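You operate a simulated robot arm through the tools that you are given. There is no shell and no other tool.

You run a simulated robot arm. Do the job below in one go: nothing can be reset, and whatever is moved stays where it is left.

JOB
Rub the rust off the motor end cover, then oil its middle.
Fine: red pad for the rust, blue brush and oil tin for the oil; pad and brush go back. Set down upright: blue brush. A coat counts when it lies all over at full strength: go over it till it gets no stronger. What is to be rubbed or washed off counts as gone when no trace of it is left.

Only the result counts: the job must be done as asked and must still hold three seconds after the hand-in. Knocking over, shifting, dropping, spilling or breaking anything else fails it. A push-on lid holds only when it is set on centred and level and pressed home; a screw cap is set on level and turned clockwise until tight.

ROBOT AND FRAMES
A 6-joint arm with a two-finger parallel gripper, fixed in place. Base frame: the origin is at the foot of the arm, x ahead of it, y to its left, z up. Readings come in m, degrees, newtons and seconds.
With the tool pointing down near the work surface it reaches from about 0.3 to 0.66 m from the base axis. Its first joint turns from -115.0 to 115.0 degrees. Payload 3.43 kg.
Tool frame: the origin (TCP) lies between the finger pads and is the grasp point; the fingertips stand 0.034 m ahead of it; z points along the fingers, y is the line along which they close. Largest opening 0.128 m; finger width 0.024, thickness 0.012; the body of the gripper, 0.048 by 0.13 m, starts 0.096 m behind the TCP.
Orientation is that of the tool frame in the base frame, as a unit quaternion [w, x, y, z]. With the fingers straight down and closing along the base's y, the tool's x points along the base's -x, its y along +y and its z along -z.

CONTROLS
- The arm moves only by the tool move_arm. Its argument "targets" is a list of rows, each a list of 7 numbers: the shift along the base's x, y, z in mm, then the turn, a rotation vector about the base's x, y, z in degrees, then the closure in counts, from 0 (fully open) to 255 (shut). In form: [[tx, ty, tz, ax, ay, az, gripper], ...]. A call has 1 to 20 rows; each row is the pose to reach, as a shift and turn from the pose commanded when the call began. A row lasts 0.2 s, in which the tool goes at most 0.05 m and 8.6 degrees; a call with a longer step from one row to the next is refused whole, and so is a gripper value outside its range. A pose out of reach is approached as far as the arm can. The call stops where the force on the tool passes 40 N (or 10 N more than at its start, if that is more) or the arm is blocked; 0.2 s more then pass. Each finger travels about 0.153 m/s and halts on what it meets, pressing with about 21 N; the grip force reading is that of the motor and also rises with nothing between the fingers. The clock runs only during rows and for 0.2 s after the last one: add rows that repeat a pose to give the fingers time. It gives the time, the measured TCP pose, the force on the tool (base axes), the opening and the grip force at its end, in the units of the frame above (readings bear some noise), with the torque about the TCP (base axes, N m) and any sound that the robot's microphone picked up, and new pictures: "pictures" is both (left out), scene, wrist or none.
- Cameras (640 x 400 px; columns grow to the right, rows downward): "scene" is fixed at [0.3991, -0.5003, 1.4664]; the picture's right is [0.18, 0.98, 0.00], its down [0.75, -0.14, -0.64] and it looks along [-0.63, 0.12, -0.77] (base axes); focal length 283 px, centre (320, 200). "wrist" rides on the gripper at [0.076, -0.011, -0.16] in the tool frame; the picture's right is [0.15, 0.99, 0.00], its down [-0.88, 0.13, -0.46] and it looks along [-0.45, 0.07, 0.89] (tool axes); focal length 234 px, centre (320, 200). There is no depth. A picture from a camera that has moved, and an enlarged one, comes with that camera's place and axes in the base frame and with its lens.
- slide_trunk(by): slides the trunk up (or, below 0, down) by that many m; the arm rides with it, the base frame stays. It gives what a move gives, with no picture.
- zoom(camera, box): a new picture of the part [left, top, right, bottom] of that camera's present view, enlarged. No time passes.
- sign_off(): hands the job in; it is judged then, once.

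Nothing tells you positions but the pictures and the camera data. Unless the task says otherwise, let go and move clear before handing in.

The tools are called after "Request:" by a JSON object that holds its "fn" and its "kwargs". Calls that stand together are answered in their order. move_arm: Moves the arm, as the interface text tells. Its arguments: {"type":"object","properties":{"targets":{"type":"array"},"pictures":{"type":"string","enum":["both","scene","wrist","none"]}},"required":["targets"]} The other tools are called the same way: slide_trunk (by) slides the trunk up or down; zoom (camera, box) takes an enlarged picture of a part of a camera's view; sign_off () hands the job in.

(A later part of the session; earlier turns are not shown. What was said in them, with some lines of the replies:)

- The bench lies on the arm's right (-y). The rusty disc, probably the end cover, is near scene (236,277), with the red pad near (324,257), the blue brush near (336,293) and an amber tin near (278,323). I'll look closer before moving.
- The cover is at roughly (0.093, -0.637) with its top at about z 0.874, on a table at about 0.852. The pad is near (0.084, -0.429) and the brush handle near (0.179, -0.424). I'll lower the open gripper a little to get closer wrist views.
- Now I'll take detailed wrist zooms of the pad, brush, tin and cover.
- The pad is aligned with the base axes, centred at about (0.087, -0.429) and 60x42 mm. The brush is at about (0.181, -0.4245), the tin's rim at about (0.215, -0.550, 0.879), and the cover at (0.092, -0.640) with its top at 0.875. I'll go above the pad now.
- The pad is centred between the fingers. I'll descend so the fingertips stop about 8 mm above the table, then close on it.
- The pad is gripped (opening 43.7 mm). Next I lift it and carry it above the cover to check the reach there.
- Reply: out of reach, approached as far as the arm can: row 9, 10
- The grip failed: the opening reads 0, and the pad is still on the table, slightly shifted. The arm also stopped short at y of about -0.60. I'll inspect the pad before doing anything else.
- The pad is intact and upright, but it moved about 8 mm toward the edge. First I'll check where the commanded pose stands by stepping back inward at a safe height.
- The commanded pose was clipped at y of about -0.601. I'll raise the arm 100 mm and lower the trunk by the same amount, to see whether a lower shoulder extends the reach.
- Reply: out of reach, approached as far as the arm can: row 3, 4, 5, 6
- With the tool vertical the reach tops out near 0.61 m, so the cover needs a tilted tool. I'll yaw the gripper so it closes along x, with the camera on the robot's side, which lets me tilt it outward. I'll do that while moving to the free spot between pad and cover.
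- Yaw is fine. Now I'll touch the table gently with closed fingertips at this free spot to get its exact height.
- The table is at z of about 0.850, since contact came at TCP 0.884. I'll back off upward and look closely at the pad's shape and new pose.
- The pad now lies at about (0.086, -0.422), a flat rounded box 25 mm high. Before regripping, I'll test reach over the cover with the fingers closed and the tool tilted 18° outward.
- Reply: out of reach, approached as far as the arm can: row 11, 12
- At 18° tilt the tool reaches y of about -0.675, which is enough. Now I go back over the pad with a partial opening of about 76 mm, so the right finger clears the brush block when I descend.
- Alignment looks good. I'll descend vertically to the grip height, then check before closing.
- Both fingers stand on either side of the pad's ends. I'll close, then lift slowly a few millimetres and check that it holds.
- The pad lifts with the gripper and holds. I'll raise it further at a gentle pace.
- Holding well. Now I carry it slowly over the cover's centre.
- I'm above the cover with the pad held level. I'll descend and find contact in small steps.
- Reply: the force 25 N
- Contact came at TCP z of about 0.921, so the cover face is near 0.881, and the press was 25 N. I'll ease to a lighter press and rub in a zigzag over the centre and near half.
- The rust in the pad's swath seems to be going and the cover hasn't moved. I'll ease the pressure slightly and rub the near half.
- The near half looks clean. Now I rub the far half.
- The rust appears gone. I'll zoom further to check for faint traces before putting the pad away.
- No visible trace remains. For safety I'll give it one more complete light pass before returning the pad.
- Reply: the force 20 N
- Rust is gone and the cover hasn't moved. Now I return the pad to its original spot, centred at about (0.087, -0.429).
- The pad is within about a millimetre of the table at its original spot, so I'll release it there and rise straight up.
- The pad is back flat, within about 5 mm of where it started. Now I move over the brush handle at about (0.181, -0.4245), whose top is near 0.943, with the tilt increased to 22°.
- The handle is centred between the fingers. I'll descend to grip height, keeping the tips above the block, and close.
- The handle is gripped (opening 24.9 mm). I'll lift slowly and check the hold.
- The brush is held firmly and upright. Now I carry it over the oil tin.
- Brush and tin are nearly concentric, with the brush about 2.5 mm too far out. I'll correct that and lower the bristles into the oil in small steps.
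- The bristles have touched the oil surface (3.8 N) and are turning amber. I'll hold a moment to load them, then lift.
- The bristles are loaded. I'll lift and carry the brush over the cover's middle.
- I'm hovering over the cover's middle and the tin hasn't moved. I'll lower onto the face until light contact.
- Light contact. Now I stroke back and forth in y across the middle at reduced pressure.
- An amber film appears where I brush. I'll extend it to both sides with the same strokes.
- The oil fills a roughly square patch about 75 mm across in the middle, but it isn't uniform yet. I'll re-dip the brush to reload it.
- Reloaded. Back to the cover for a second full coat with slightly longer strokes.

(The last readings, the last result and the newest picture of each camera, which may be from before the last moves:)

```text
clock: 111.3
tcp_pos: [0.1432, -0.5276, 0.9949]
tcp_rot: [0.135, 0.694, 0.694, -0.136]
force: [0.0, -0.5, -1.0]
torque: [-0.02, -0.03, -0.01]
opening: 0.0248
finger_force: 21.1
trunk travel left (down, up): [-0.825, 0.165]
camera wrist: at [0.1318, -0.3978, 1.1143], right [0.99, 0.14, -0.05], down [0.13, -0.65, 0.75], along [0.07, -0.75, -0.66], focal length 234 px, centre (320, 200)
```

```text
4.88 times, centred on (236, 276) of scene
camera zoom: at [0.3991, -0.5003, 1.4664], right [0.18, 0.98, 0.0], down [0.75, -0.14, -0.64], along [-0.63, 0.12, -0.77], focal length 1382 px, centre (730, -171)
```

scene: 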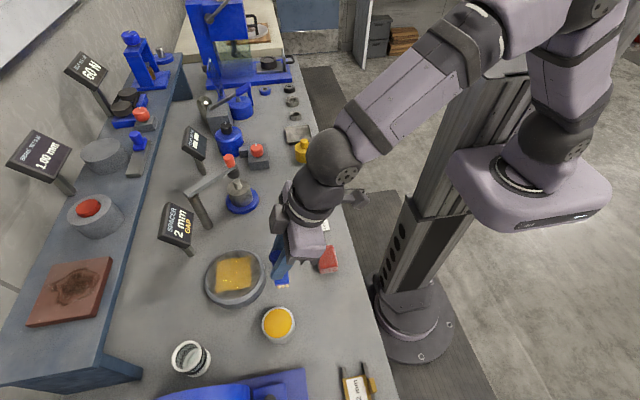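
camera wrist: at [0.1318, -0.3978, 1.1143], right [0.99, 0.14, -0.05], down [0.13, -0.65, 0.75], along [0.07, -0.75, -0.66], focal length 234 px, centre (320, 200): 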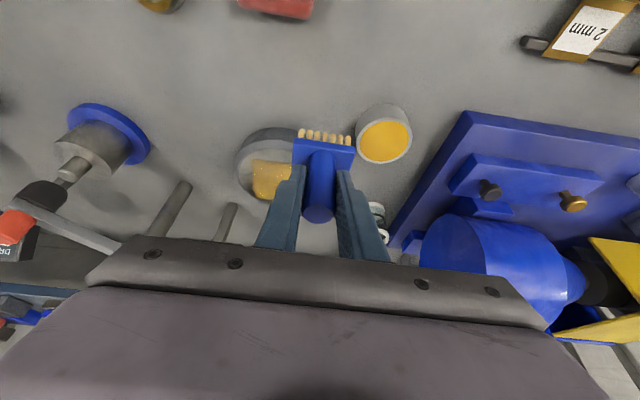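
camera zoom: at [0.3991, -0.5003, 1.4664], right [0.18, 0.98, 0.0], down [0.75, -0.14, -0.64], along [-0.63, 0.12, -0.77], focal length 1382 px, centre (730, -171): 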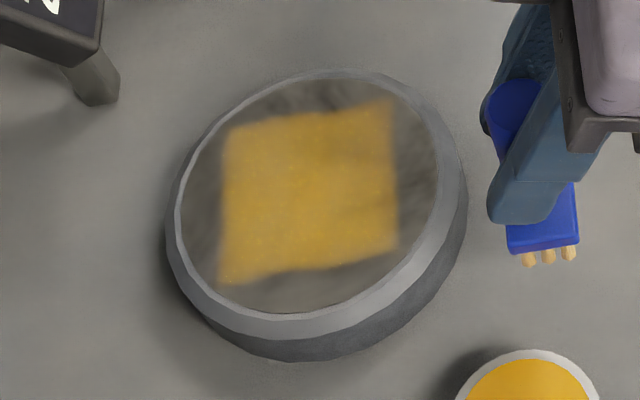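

The patch looks identical after the second coat, which suggests it is saturated. I'll zoom in to check uniformity, especially at the edges.

Request:
{"fn": "zoom", "kwargs": {"camera": "scene", "box": [215, 252, 255, 277]}}

Request:
{"fn": "zoom", "kwargs": {"camera": "scene", "box": [215, 272, 255, 297]}}

Request:
{"fn": "zoom", "kwargs": {"camera": "scene", "box": [240, 250, 280, 275]}}

Request:
{"fn": "zoom", "kwargs": {"camera": "scene", "box": [205, 245, 265, 300]}}

```text
16.00 times, centred on (235, 264) of scene
camera zoom: at [0.3991, -0.5003, 1.4664], right [0.18, 0.98, 0.0], down [0.75, -0.14, -0.64], along [-0.63, 0.12, -0.77], focal length 4532 px, centre (1680, -832)
```

zoom: 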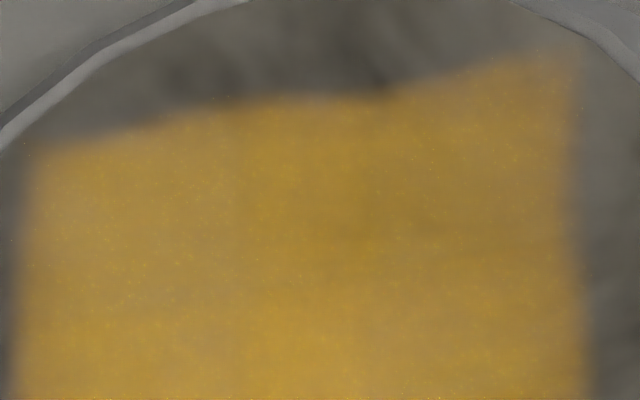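

```text
16.00 times, centred on (235, 284) of scene
camera zoom: at [0.3991, -0.5003, 1.4664], right [0.18, 0.98, 0.0], down [0.75, -0.14, -0.64], along [-0.63, 0.12, -0.77], focal length 4532 px, centre (1680, -1152)
```

zoom: 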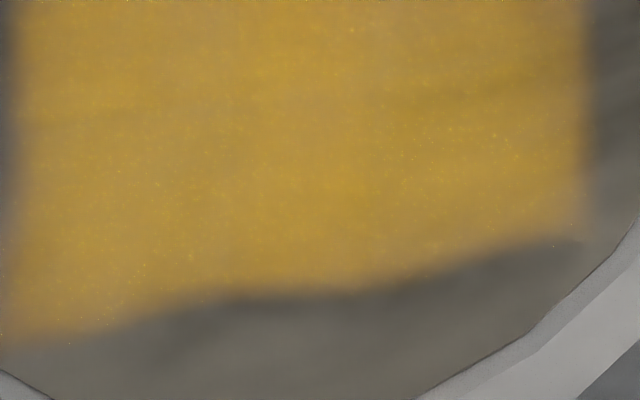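

```text
16.00 times, centred on (260, 262) of scene
camera zoom: at [0.3991, -0.5003, 1.4664], right [0.18, 0.98, 0.0], down [0.75, -0.14, -0.64], along [-0.63, 0.12, -0.77], focal length 4532 px, centre (1280, -800)
```

zoom: 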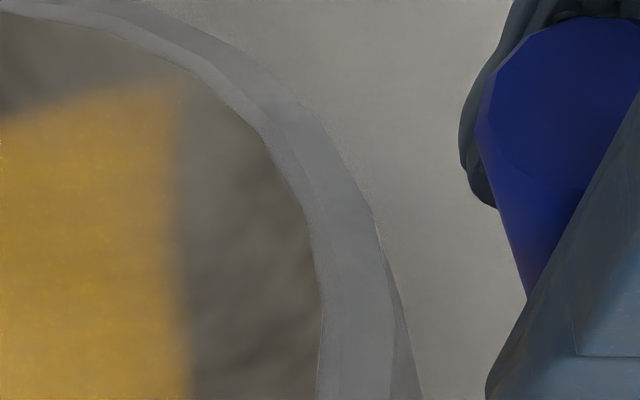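

```text
7.27 times, centred on (235, 272) of scene
camera zoom: at [0.3991, -0.5003, 1.4664], right [0.18, 0.98, 0.0], down [0.75, -0.14, -0.64], along [-0.63, 0.12, -0.77], focal length 2060 px, centre (938, -327)
```

zoom: 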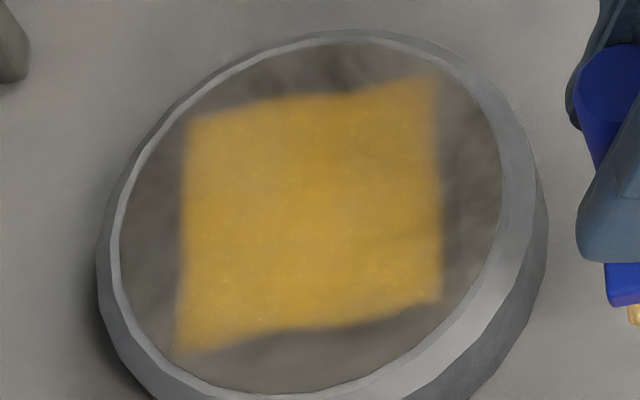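

The coat looks uniform with fixed patch edges. For certainty I'll reload once more and do a third pass with extra care for edges and corners.

Request:
{"fn": "move_arm", "kwargs": {"targets": [[10, -3, 0, 0, 0, 0, 255], [28, -8, 0, 0, 0, 0, 255], [46, -13, 0, 0, 0, 0, 255], [62, -17, 0, 0, 0, 0, 255], [72, -19.5, 0, 0, 0, 0, 255], [73.4, -19.5, 0, 0, 0, 0, 255], [73.4, -19.5, -12, 0, 0, 0, 255], [73.4, -19.5, -26, 0, 0, 0, 255], [73.4, -19.5, -36, 0, 0, 0, 255], [73.4, -19.5, -42, 0, 0, 0, 255], [73.4, -19.5, -45, 0, 0, 0, 255], [73.4, -19.5, -46, 0, 0, 0, 255], [73.4, -19.5, -46, 0, 0, 0, 255], [73.4, -19.5, -46, 0, 0, 0, 255]], "pictures": "wrist"}}

Request:
{"fn": "zoom", "kwargs": {"camera": "wrist", "box": [250, 70, 390, 220]}}

```text
clock: 114.3
tcp_pos: [0.2159, -0.5463, 0.9509]
tcp_rot: [0.136, 0.694, 0.694, -0.135]
force: [0.0, -0.3, 1.2]
torque: [0.0, 0.0, -0.01]
opening: 0.0247
finger_force: 21.2
trunk travel left (down, up): [-0.825, 0.165]
camera wrist: at [0.2048, -0.4166, 1.0693], right [0.99, 0.14, -0.05], down [0.13, -0.65, 0.75], along [0.07, -0.75, -0.66], focal length 234 px, centre (320, 200)
```

wrist: 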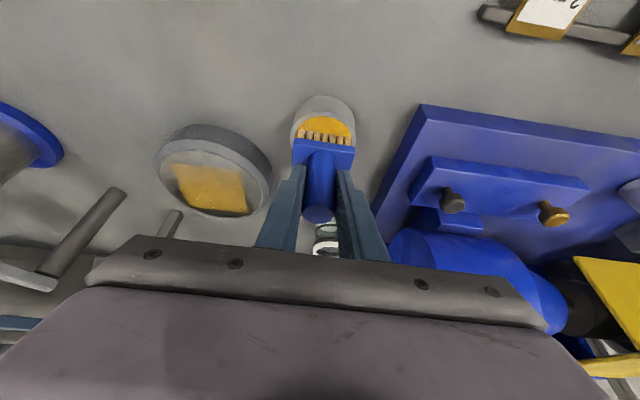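

```text
2.67 times, centred on (320, 145) of wrist
camera zoom: at [0.2048, -0.4166, 1.0693], right [0.99, 0.14, -0.05], down [0.13, -0.65, 0.75], along [0.07, -0.75, -0.66], focal length 624 px, centre (320, 347)
```

zoom: 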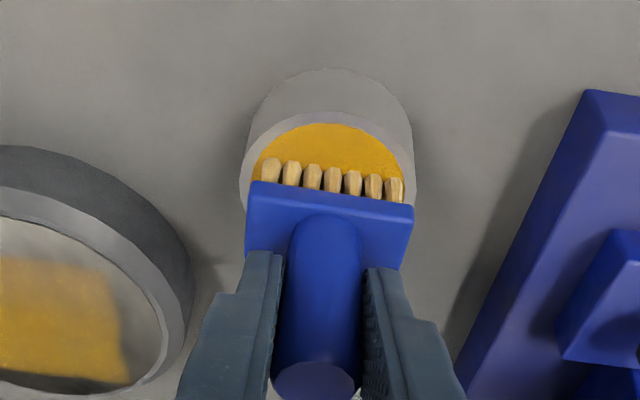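

Request:
{"fn": "move_arm", "kwargs": {"targets": [[0, 0, -0.6, 0, 0, 0, 255], [0, 0, -0.6, 0, 0, 0, 255], [0, 0, -0.6, 0, 0, 0, 255], [0, 0, 5, 0, 0, 0, 255], [0, 0, 20, 0, 0, 0, 255], [0, 0, 36, 0, 0, 0, 255], [-6, -4, 46, 0, 0, 0, 255], [-22, -16, 46, 0, 0, 0, 255], [-42, -31, 46, 0, 0, 0, 255], [-62, -46, 46, 0, 0, 0, 255], [-82, -60, 46, 0, 0, 0, 255], [-102, -75, 46, 0, 0, 0, 255], [-118, -86, 46, 0, 0, 0, 255], [-123.4, -90.5, 46, 0, 0, 0, 255], [-123.4, -90.5, 36, 0, 0, 0, 255], [-123.4, -90.5, 20, 0, 0, 0, 255], [-123.4, -90.5, 9, 0, 0, 0, 255], [-123.4, -90.5, 5, 0, 0, 0, 255], [-123.4, -90.5, 3.8, 0, 0, 0, 255], [-123.4, -90.5, 3.8, 0, 0, 0, 255]], "pictures": "none"}}

```text
clock: 118.5
tcp_pos: [0.0913, -0.6373, 0.9543]
tcp_rot: [0.135, 0.694, 0.694, -0.135]
force: [-1.5, 0.0, 1.3]
torque: [0.01, 0.03, 0.01]
opening: 0.0251
finger_force: 21.4
trunk travel left (down, up): [-0.825, 0.165]
```

Request:
{"fn": "move_arm", "kwargs": {"targets": [[0, 10, -1, 0, 0, 0, 255], [0, 20, -1, 0, 0, 0, 255], [0, 32, -1, 0, 0, 0, 255], [10, 32, -1, 0, 0, 0, 255], [20, 32, -1, 0, 0, 0, 255], [20, 22, -1, 0, 0, 0, 255], [20, 12, -1, 0, 0, 0, 255], [20, 2, -1, 0, 0, 0, 255], [20, -8, -1, 0, 0, 0, 255], [20, -18, -1, 0, 0, 0, 255], [20, -29, -1, 0, 0, 0, 255], [10, -30, -1, 0, 0, 0, 255], [0, -30, -1, 0, 0, 0, 255], [-10, -30, -1, 0, 0, 0, 255], [-20, -29, -1, 0, 0, 0, 255], [-20, -18, -1, 0, 0, 0, 255], [-20, -8, -1, 0, 0, 0, 255], [-20, 2, -1, 0, 0, 0, 255], [-20, 12, -1, 0, 0, 0, 255], [-20, 22, -1, 0, 0, 0, 255]], "pictures": "none"}}

Request:
{"fn": "move_arm", "kwargs": {"targets": [[0, 10, 0, 0, 0, 0, 255], [10, 10, 0, 0, 0, 0, 255], [20, 10, 0, 0, 0, 0, 255], [20, 0, 0, 0, 0, 0, 255], [20, -10, 0, 0, 0, 0, 255], [20, -20, 0, 0, 0, 0, 255], [20, -30, 0, 0, 0, 0, 255], [20, -40, 0, 0, 0, 0, 255], [20, -52, 0, 0, 0, 0, 255], [30, -50, 0, 0, 0, 0, 255], [38, -42, 0, 0, 0, 0, 255], [28, -38, 0, 0, 0, 0, 255], [16, -35, 0, 0, 0, 0, 255], [4, -32, 0, 0, 0, 0, 255], [2, -22, 0, 0, 0, 0, 255], [14, -18, 0, 0, 0, 0, 255], [26, -14, 0, 0, 0, 0, 255], [38, -10, 0, 0, 0, 0, 255], [30, -5, 0, 0, 0, 0, 255], [20, -22, 0, 0, 0, 0, 255]], "pictures": "none"}}

Request:
{"fn": "move_arm", "kwargs": {"targets": [[0, 0, 10, 0, 0, 0, 255], [0, 10, 30, 0, 0, 0, 255], [0, 30, 43.2, 0, 0, 0, 255], [0, 55, 43.2, 0, 0, 0, 255], [20, 80, 43.2, 0, 0, 0, 255], [40, 100, 43.2, 0, 0, 0, 255], [50, 110, 43.2, 0, 0, 0, 255], [50, 110, 43.2, 0, 0, 0, 255]], "pictures": "wrist"}}

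Request:
{"fn": "zoom", "kwargs": {"camera": "scene", "box": [190, 235, 282, 317]}}

Request:
{"fn": "zoom", "kwargs": {"camera": "scene", "box": [205, 245, 265, 300]}}

```text
clock: 122.7
tcp_pos: [0.0715, -0.6146, 0.9532]
tcp_rot: [0.136, 0.694, 0.694, -0.136]
force: [0.3, -2.9, 9.6]
torque: [-0.26, -0.06, 0.01]
opening: 0.0249
finger_force: 20.9
trunk travel left (down, up): [-0.825, 0.165]
```

```text
clock: 126.9
tcp_pos: [0.0917, -0.6374, 0.9531]
tcp_rot: [0.136, 0.694, 0.694, -0.136]
force: [0.0, 0.0, 4.6]
torque: [-0.11, -0.02, 0.0]
opening: 0.025
finger_force: 20.9
trunk travel left (down, up): [-0.825, 0.165]
```

```text
clock: 128.7
tcp_pos: [0.143, -0.5262, 0.995]
tcp_rot: [0.135, 0.694, 0.694, -0.135]
force: [0.9, 0.3, -1.1]
torque: [0.0, 0.01, -0.02]
opening: 0.0249
finger_force: 21.3
trunk travel left (down, up): [-0.825, 0.165]
camera wrist: at [0.1314, -0.3977, 1.1143], right [0.99, 0.14, -0.05], down [0.13, -0.65, 0.75], along [0.07, -0.75, -0.66], focal length 234 px, centre (320, 200)
```

wrist: 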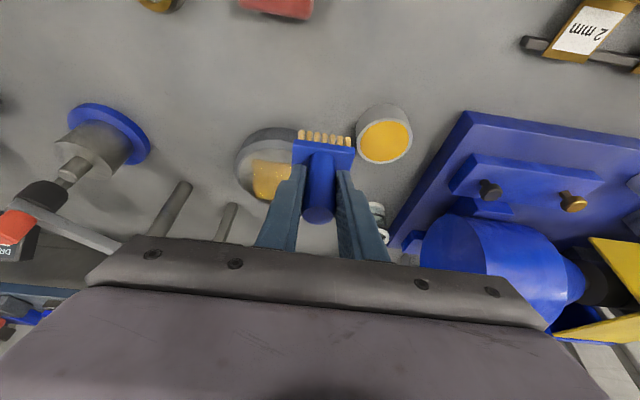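

```text
4.88 times, centred on (236, 276) of scene
camera zoom: at [0.3991, -0.5003, 1.4664], right [0.18, 0.98, 0.0], down [0.75, -0.14, -0.64], along [-0.63, 0.12, -0.77], focal length 1382 px, centre (730, -171)
```

zoom: 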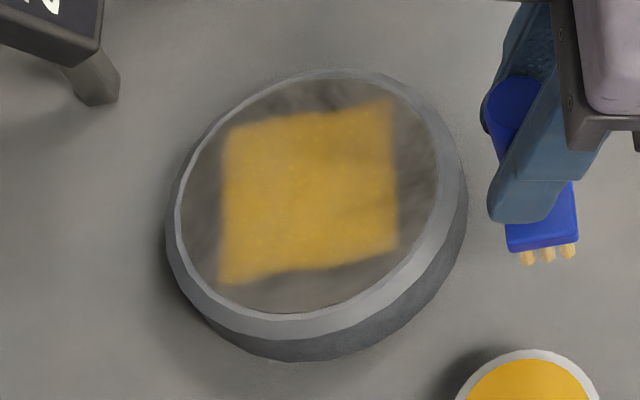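

```text
7.27 times, centred on (235, 272) of scene
camera zoom: at [0.3991, -0.5003, 1.4664], right [0.18, 0.98, 0.0], down [0.75, -0.14, -0.64], along [-0.63, 0.12, -0.77], focal length 2060 px, centre (938, -327)
```

zoom: 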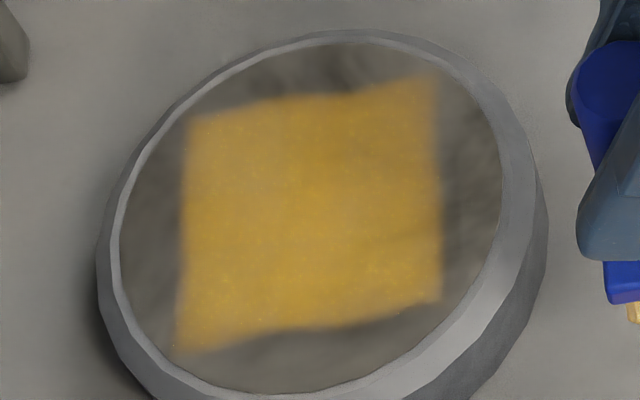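

The third pass made no difference, so the coat is at full strength. Now I return the brush to where it stood and lower it.

Request:
{"fn": "move_arm", "kwargs": {"targets": [[4, 8, 0, 0, 0, 0, 255], [10, 26, 0, 0, 0, 0, 255], [17, 46, 0, 0, 0, 0, 255], [24, 66, 0, 0, 0, 0, 255], [31, 84, 0, 0, 0, 0, 255], [37, 99, 0, 0, 0, 0, 255], [39, 104.5, 0, 0, 0, 0, 255], [39, 104.5, -10, 0, 0, 0, 255], [39, 104.5, -25, 0, 0, 0, 255], [39, 104.5, -42, 0, 0, 0, 255], [39, 104.5, -58, 0, 0, 0, 255], [39, 104.5, -66, 0, 0, 0, 255], [39, 104.5, -70, 0, 0, 0, 255], [39, 104.5, -72, 0, 0, 0, 255], [39, 104.5, -72, 0, 0, 0, 255]], "pictures": "both"}}

Request:
{"fn": "zoom", "kwargs": {"camera": "wrist", "box": [230, 80, 410, 260]}}

Request:
{"fn": "zoom", "kwargs": {"camera": "scene", "box": [300, 245, 370, 325]}}

```text
clock: 131.9
tcp_pos: [0.1802, -0.4232, 0.9237]
tcp_rot: [0.135, 0.694, 0.694, -0.136]
force: [0.7, -0.2, -0.4]
torque: [0.0, -0.02, 0.01]
opening: 0.0249
finger_force: 21.2
trunk travel left (down, up): [-0.825, 0.165]
camera wrist: at [0.1701, -0.2931, 1.0428], right [0.99, 0.14, -0.05], down [0.13, -0.65, 0.75], along [0.07, -0.75, -0.66], focal length 234 px, centre (320, 200)
```

scene: 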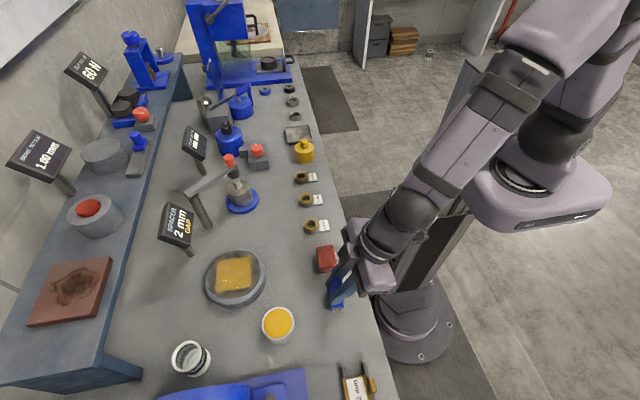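
wrist: 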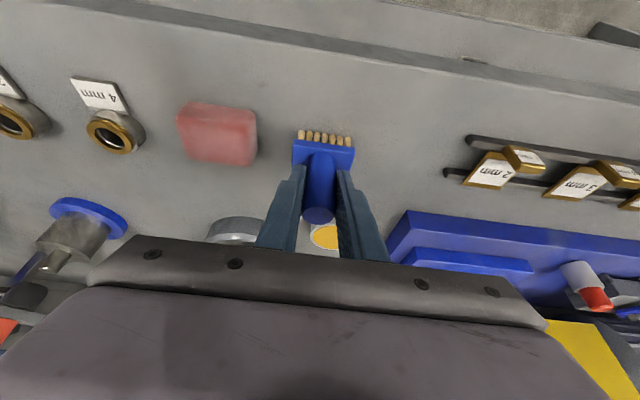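

```text
2.22 times, centred on (320, 170) of wrist
camera zoom: at [0.1701, -0.2931, 1.0428], right [0.99, 0.14, -0.05], down [0.13, -0.65, 0.75], along [0.07, -0.75, -0.66], focal length 520 px, centre (320, 267)
```

zoom: 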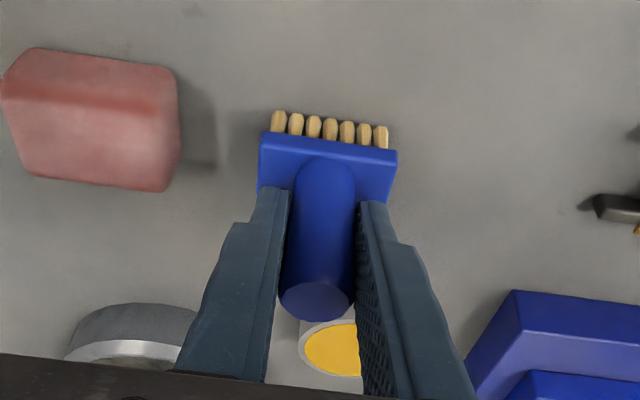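

```text
5.00 times, centred on (335, 285) of scene
camera zoom: at [0.3991, -0.5003, 1.4664], right [0.18, 0.98, 0.0], down [0.75, -0.14, -0.64], along [-0.63, 0.12, -0.77], focal length 1416 px, centre (245, -225)
```

zoom: 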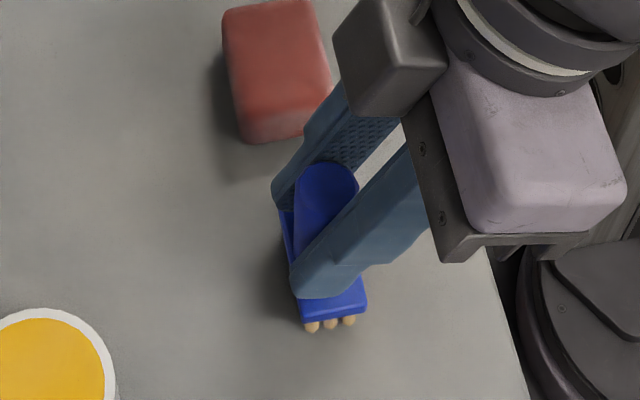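

The brush is still upright and over its original spot. I'll lower in small steps until contact.

Request:
{"fn": "move_arm", "kwargs": {"targets": [[0, 0, -1, 0, 0, 0, 255], [0, 0, -2, 0, 0, 0, 255], [0, 0, -2.8, 0, 0, 0, 255], [0, 0, -2.8, 0, 0, 0, 255]], "pictures": "none"}}

```text
clock: 132.9
tcp_pos: [0.1813, -0.423, 0.9204]
tcp_rot: [0.135, 0.695, 0.694, -0.135]
force: [-0.2, -0.4, 0.2]
torque: [-0.01, 0.01, 0.01]
opening: 0.0246
finger_force: 21.2
trunk travel left (down, up): [-0.825, 0.165]
```

Request:
{"fn": "move_arm", "kwargs": {"targets": [[0, 0, -0.5, 0, 0, 0, 255], [0, 0, -1, 0, 0, 0, 255], [0, 0, -1, 0, 0, 0, 255]], "pictures": "none"}}

```text
clock: 133.7
tcp_pos: [0.1809, -0.4227, 0.9189]
tcp_rot: [0.135, 0.694, 0.694, -0.135]
force: [-0.3, 0.4, -0.4]
torque: [-0.01, 0.03, -0.01]
opening: 0.0249
finger_force: 20.6
trunk travel left (down, up): [-0.825, 0.165]
```

Request:
{"fn": "move_arm", "kwargs": {"targets": [[0, 0, -0.5, 0, 0, 0, 255], [0, 0, -1, 0, 0, 0, 255], [0, 0, -1, 0, 0, 0, 255]], "pictures": "none"}}

```text
clock: 134.5
tcp_pos: [0.1817, -0.4226, 0.9192]
tcp_rot: [0.136, 0.694, 0.694, -0.135]
force: [0.8, 2.1, 8.1]
torque: [0.06, 0.01, -0.01]
opening: 0.0248
finger_force: 20.9
trunk travel left (down, up): [-0.825, 0.165]
```

Contact at 8 N. I'll ease off slightly, then open the fingers gently.

Request:
{"fn": "move_arm", "kwargs": {"targets": [[0, 0, 0.8, 0, 0, 0, 255], [0, 0, 0.8, 0, 0, 0, 255]], "pictures": "none"}}

Request:
{"fn": "move_arm", "kwargs": {"targets": [[0, 0, 0, 0, 0, 0, 195], [0, 0, 0, 0, 0, 0, 180], [0, 0, 0, 0, 0, 0, 150], [0, 0, 0, 0, 0, 0, 120], [0, 0, 0, 0, 0, 0, 104], [0, 0, 0, 0, 0, 0, 104]], "pictures": "both"}}

Request:
{"fn": "zoom", "kwargs": {"camera": "wrist", "box": [230, 80, 410, 260]}}

Request:
{"fn": "zoom", "kwargs": {"camera": "scene", "box": [300, 245, 370, 325]}}

```text
clock: 135.1
tcp_pos: [0.1807, -0.4236, 0.9192]
tcp_rot: [0.136, 0.694, 0.694, -0.135]
force: [-0.1, -0.4, 6.2]
torque: [-0.08, -0.01, -0.01]
opening: 0.025
finger_force: 20.9
trunk travel left (down, up): [-0.825, 0.165]
```

```text
clock: 136.5
tcp_pos: [0.1812, -0.4227, 0.9194]
tcp_rot: [0.135, 0.694, 0.694, -0.135]
force: [-0.1, -0.7, -0.1]
torque: [0.02, 0.03, 0.0]
opening: 0.0759
finger_force: 0.1
trunk travel left (down, up): [-0.825, 0.165]
camera wrist: at [0.1704, -0.2936, 1.038], right [0.99, 0.14, -0.05], down [0.13, -0.65, 0.75], along [0.07, -0.75, -0.66], focal length 234 px, centre (320, 200)
```

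scene: 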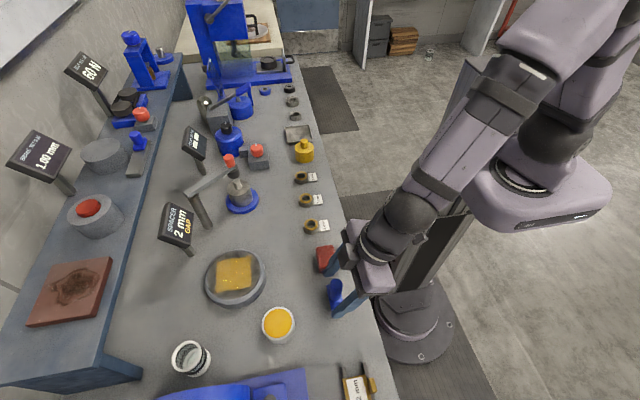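
wrist: 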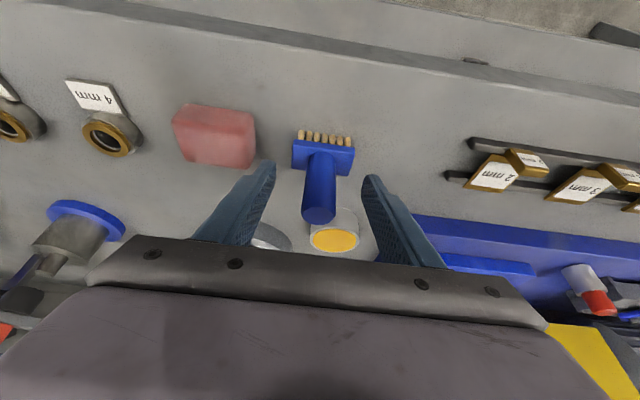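

```text
2.22 times, centred on (320, 170) of wrist
camera zoom: at [0.1704, -0.2936, 1.038], right [0.99, 0.14, -0.05], down [0.13, -0.65, 0.75], along [0.07, -0.75, -0.66], focal length 520 px, centre (320, 267)
```

zoom: 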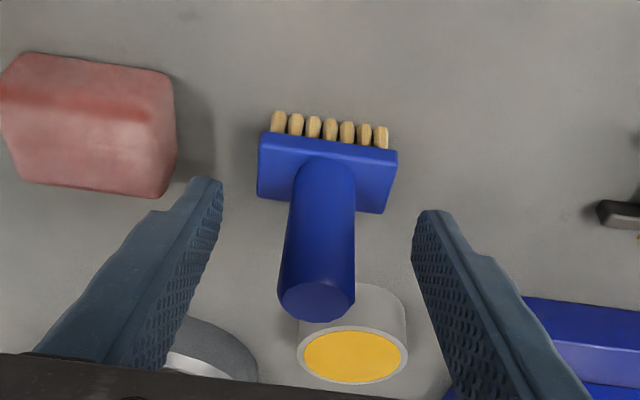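

```text
5.00 times, centred on (335, 285) of scene
camera zoom: at [0.3991, -0.5003, 1.4664], right [0.18, 0.98, 0.0], down [0.75, -0.14, -0.64], along [-0.63, 0.12, -0.77], focal length 1416 px, centre (245, -225)
```

zoom: 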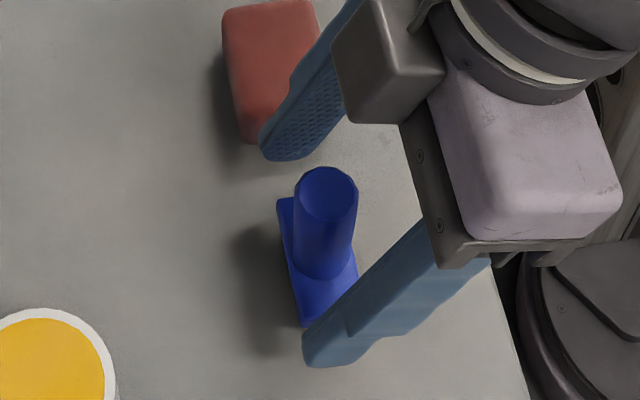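

The brush stands upright on its own. I'll rise clear and inspect the whole scene.

Request:
{"fn": "move_arm", "kwargs": {"targets": [[0, 0, 10, 0, 0, 0, 104], [0, 0, 35, 0, 0, 0, 104], [0, 0, 70, 0, 0, 0, 104], [0, 0, 110, 0, 0, 0, 104], [0, 30, 150, 0, 0, 0, 104], [0, 60, 180, 0, 0, 0, 104], [0, 60, 180, 0, 0, 0, 104]], "pictures": "both"}}

Request:
{"fn": "zoom", "kwargs": {"camera": "scene", "box": [180, 230, 372, 350]}}

Request:
{"fn": "zoom", "kwargs": {"camera": "scene", "box": [295, 235, 355, 315]}}

Request:
{"fn": "zoom", "kwargs": {"camera": "wrist", "box": [180, 60, 420, 240]}}

```text
clock: 138.1
tcp_pos: [0.1824, -0.365, 1.1017]
tcp_rot: [0.134, 0.694, 0.695, -0.134]
force: [0.3, -0.8, 0.0]
torque: [0.01, 0.0, 0.01]
opening: 0.0757
finger_force: 0.0
trunk travel left (down, up): [-0.825, 0.165]
camera wrist: at [0.1726, -0.2354, 1.2195], right [0.99, 0.14, -0.05], down [0.13, -0.65, 0.75], along [0.07, -0.75, -0.66], focal length 234 px, centre (320, 200)
```

scene: 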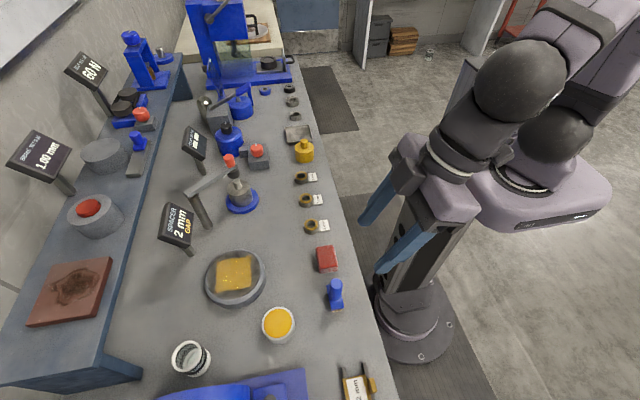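
wrist: 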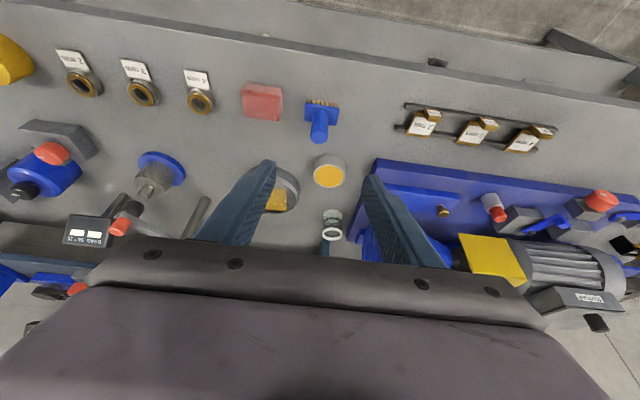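

```text
3.33 times, centred on (276, 290) of scene
camera zoom: at [0.3991, -0.5003, 1.4664], right [0.18, 0.98, 0.0], down [0.75, -0.14, -0.64], along [-0.63, 0.12, -0.77], focal length 944 px, centre (467, -100)
```

zoom: 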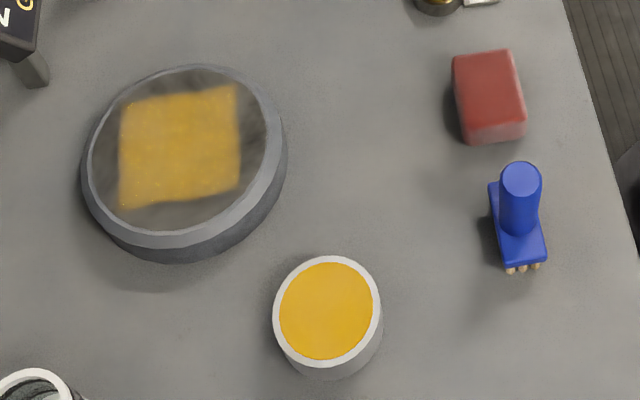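

```text
5.00 times, centred on (325, 275) of scene
camera zoom: at [0.3991, -0.5003, 1.4664], right [0.18, 0.98, 0.0], down [0.75, -0.14, -0.64], along [-0.63, 0.12, -0.77], focal length 1416 px, centre (295, -175)
```

zoom: 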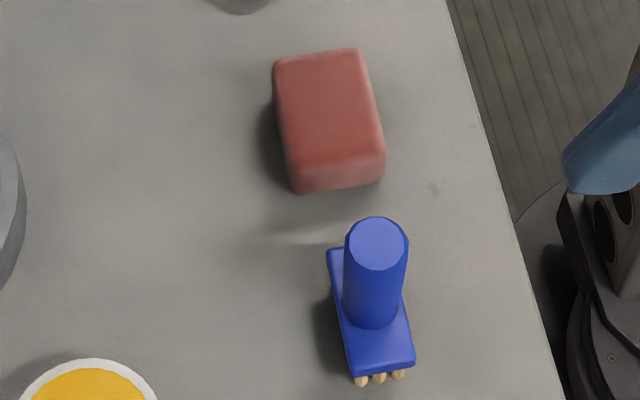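

```text
2.22 times, centred on (300, 150) of wrist
camera zoom: at [0.1726, -0.2354, 1.2195], right [0.99, 0.14, -0.05], down [0.13, -0.65, 0.75], along [0.07, -0.75, -0.66], focal length 520 px, centre (364, 311)
```

zoom: 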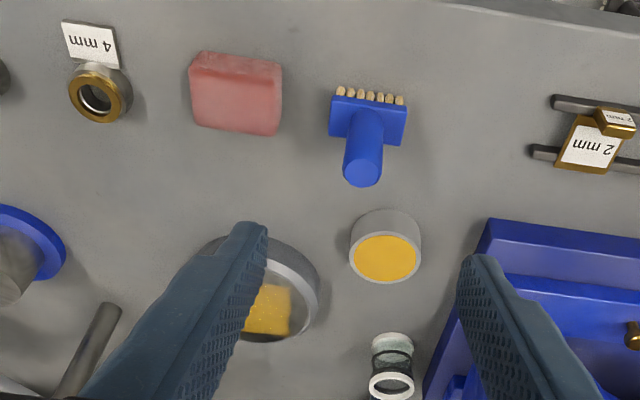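

Rust is gone and the oil patch is uniform. The brush stands upright at its place, the pad is back within about 5 mm of its start, the tin and cover haven't moved, and the arm is clear. Handing in.

Request:
{"fn": "sign_off", "kwargs": {}}

```text
The job is handed in.
```

The rust is off the motor end cover and its middle is oiled. I've handed the job in.

- **Rust:** I rubbed the whole face twice with the red pad, and close-ups afterwards show no trace left.
- **Oil:** I brushed three coats over a square patch about 75 mm across in the middle. The second and third coats changed nothing visible, so I take it as full strength.
- **Red pad:** It slipped out of the grip on the first try and slid about 7 mm on the table, so I picked it up again. It is back on the table about 5 mm from where it started.
- **Blue brush:** It stands upright, within a millimetre or two of its original spot.
- **Everything else:** The cover and oil tin have not moved, and I saw no spills or anything knocked over. The arm is clear of the bench with nothing in the gripper.
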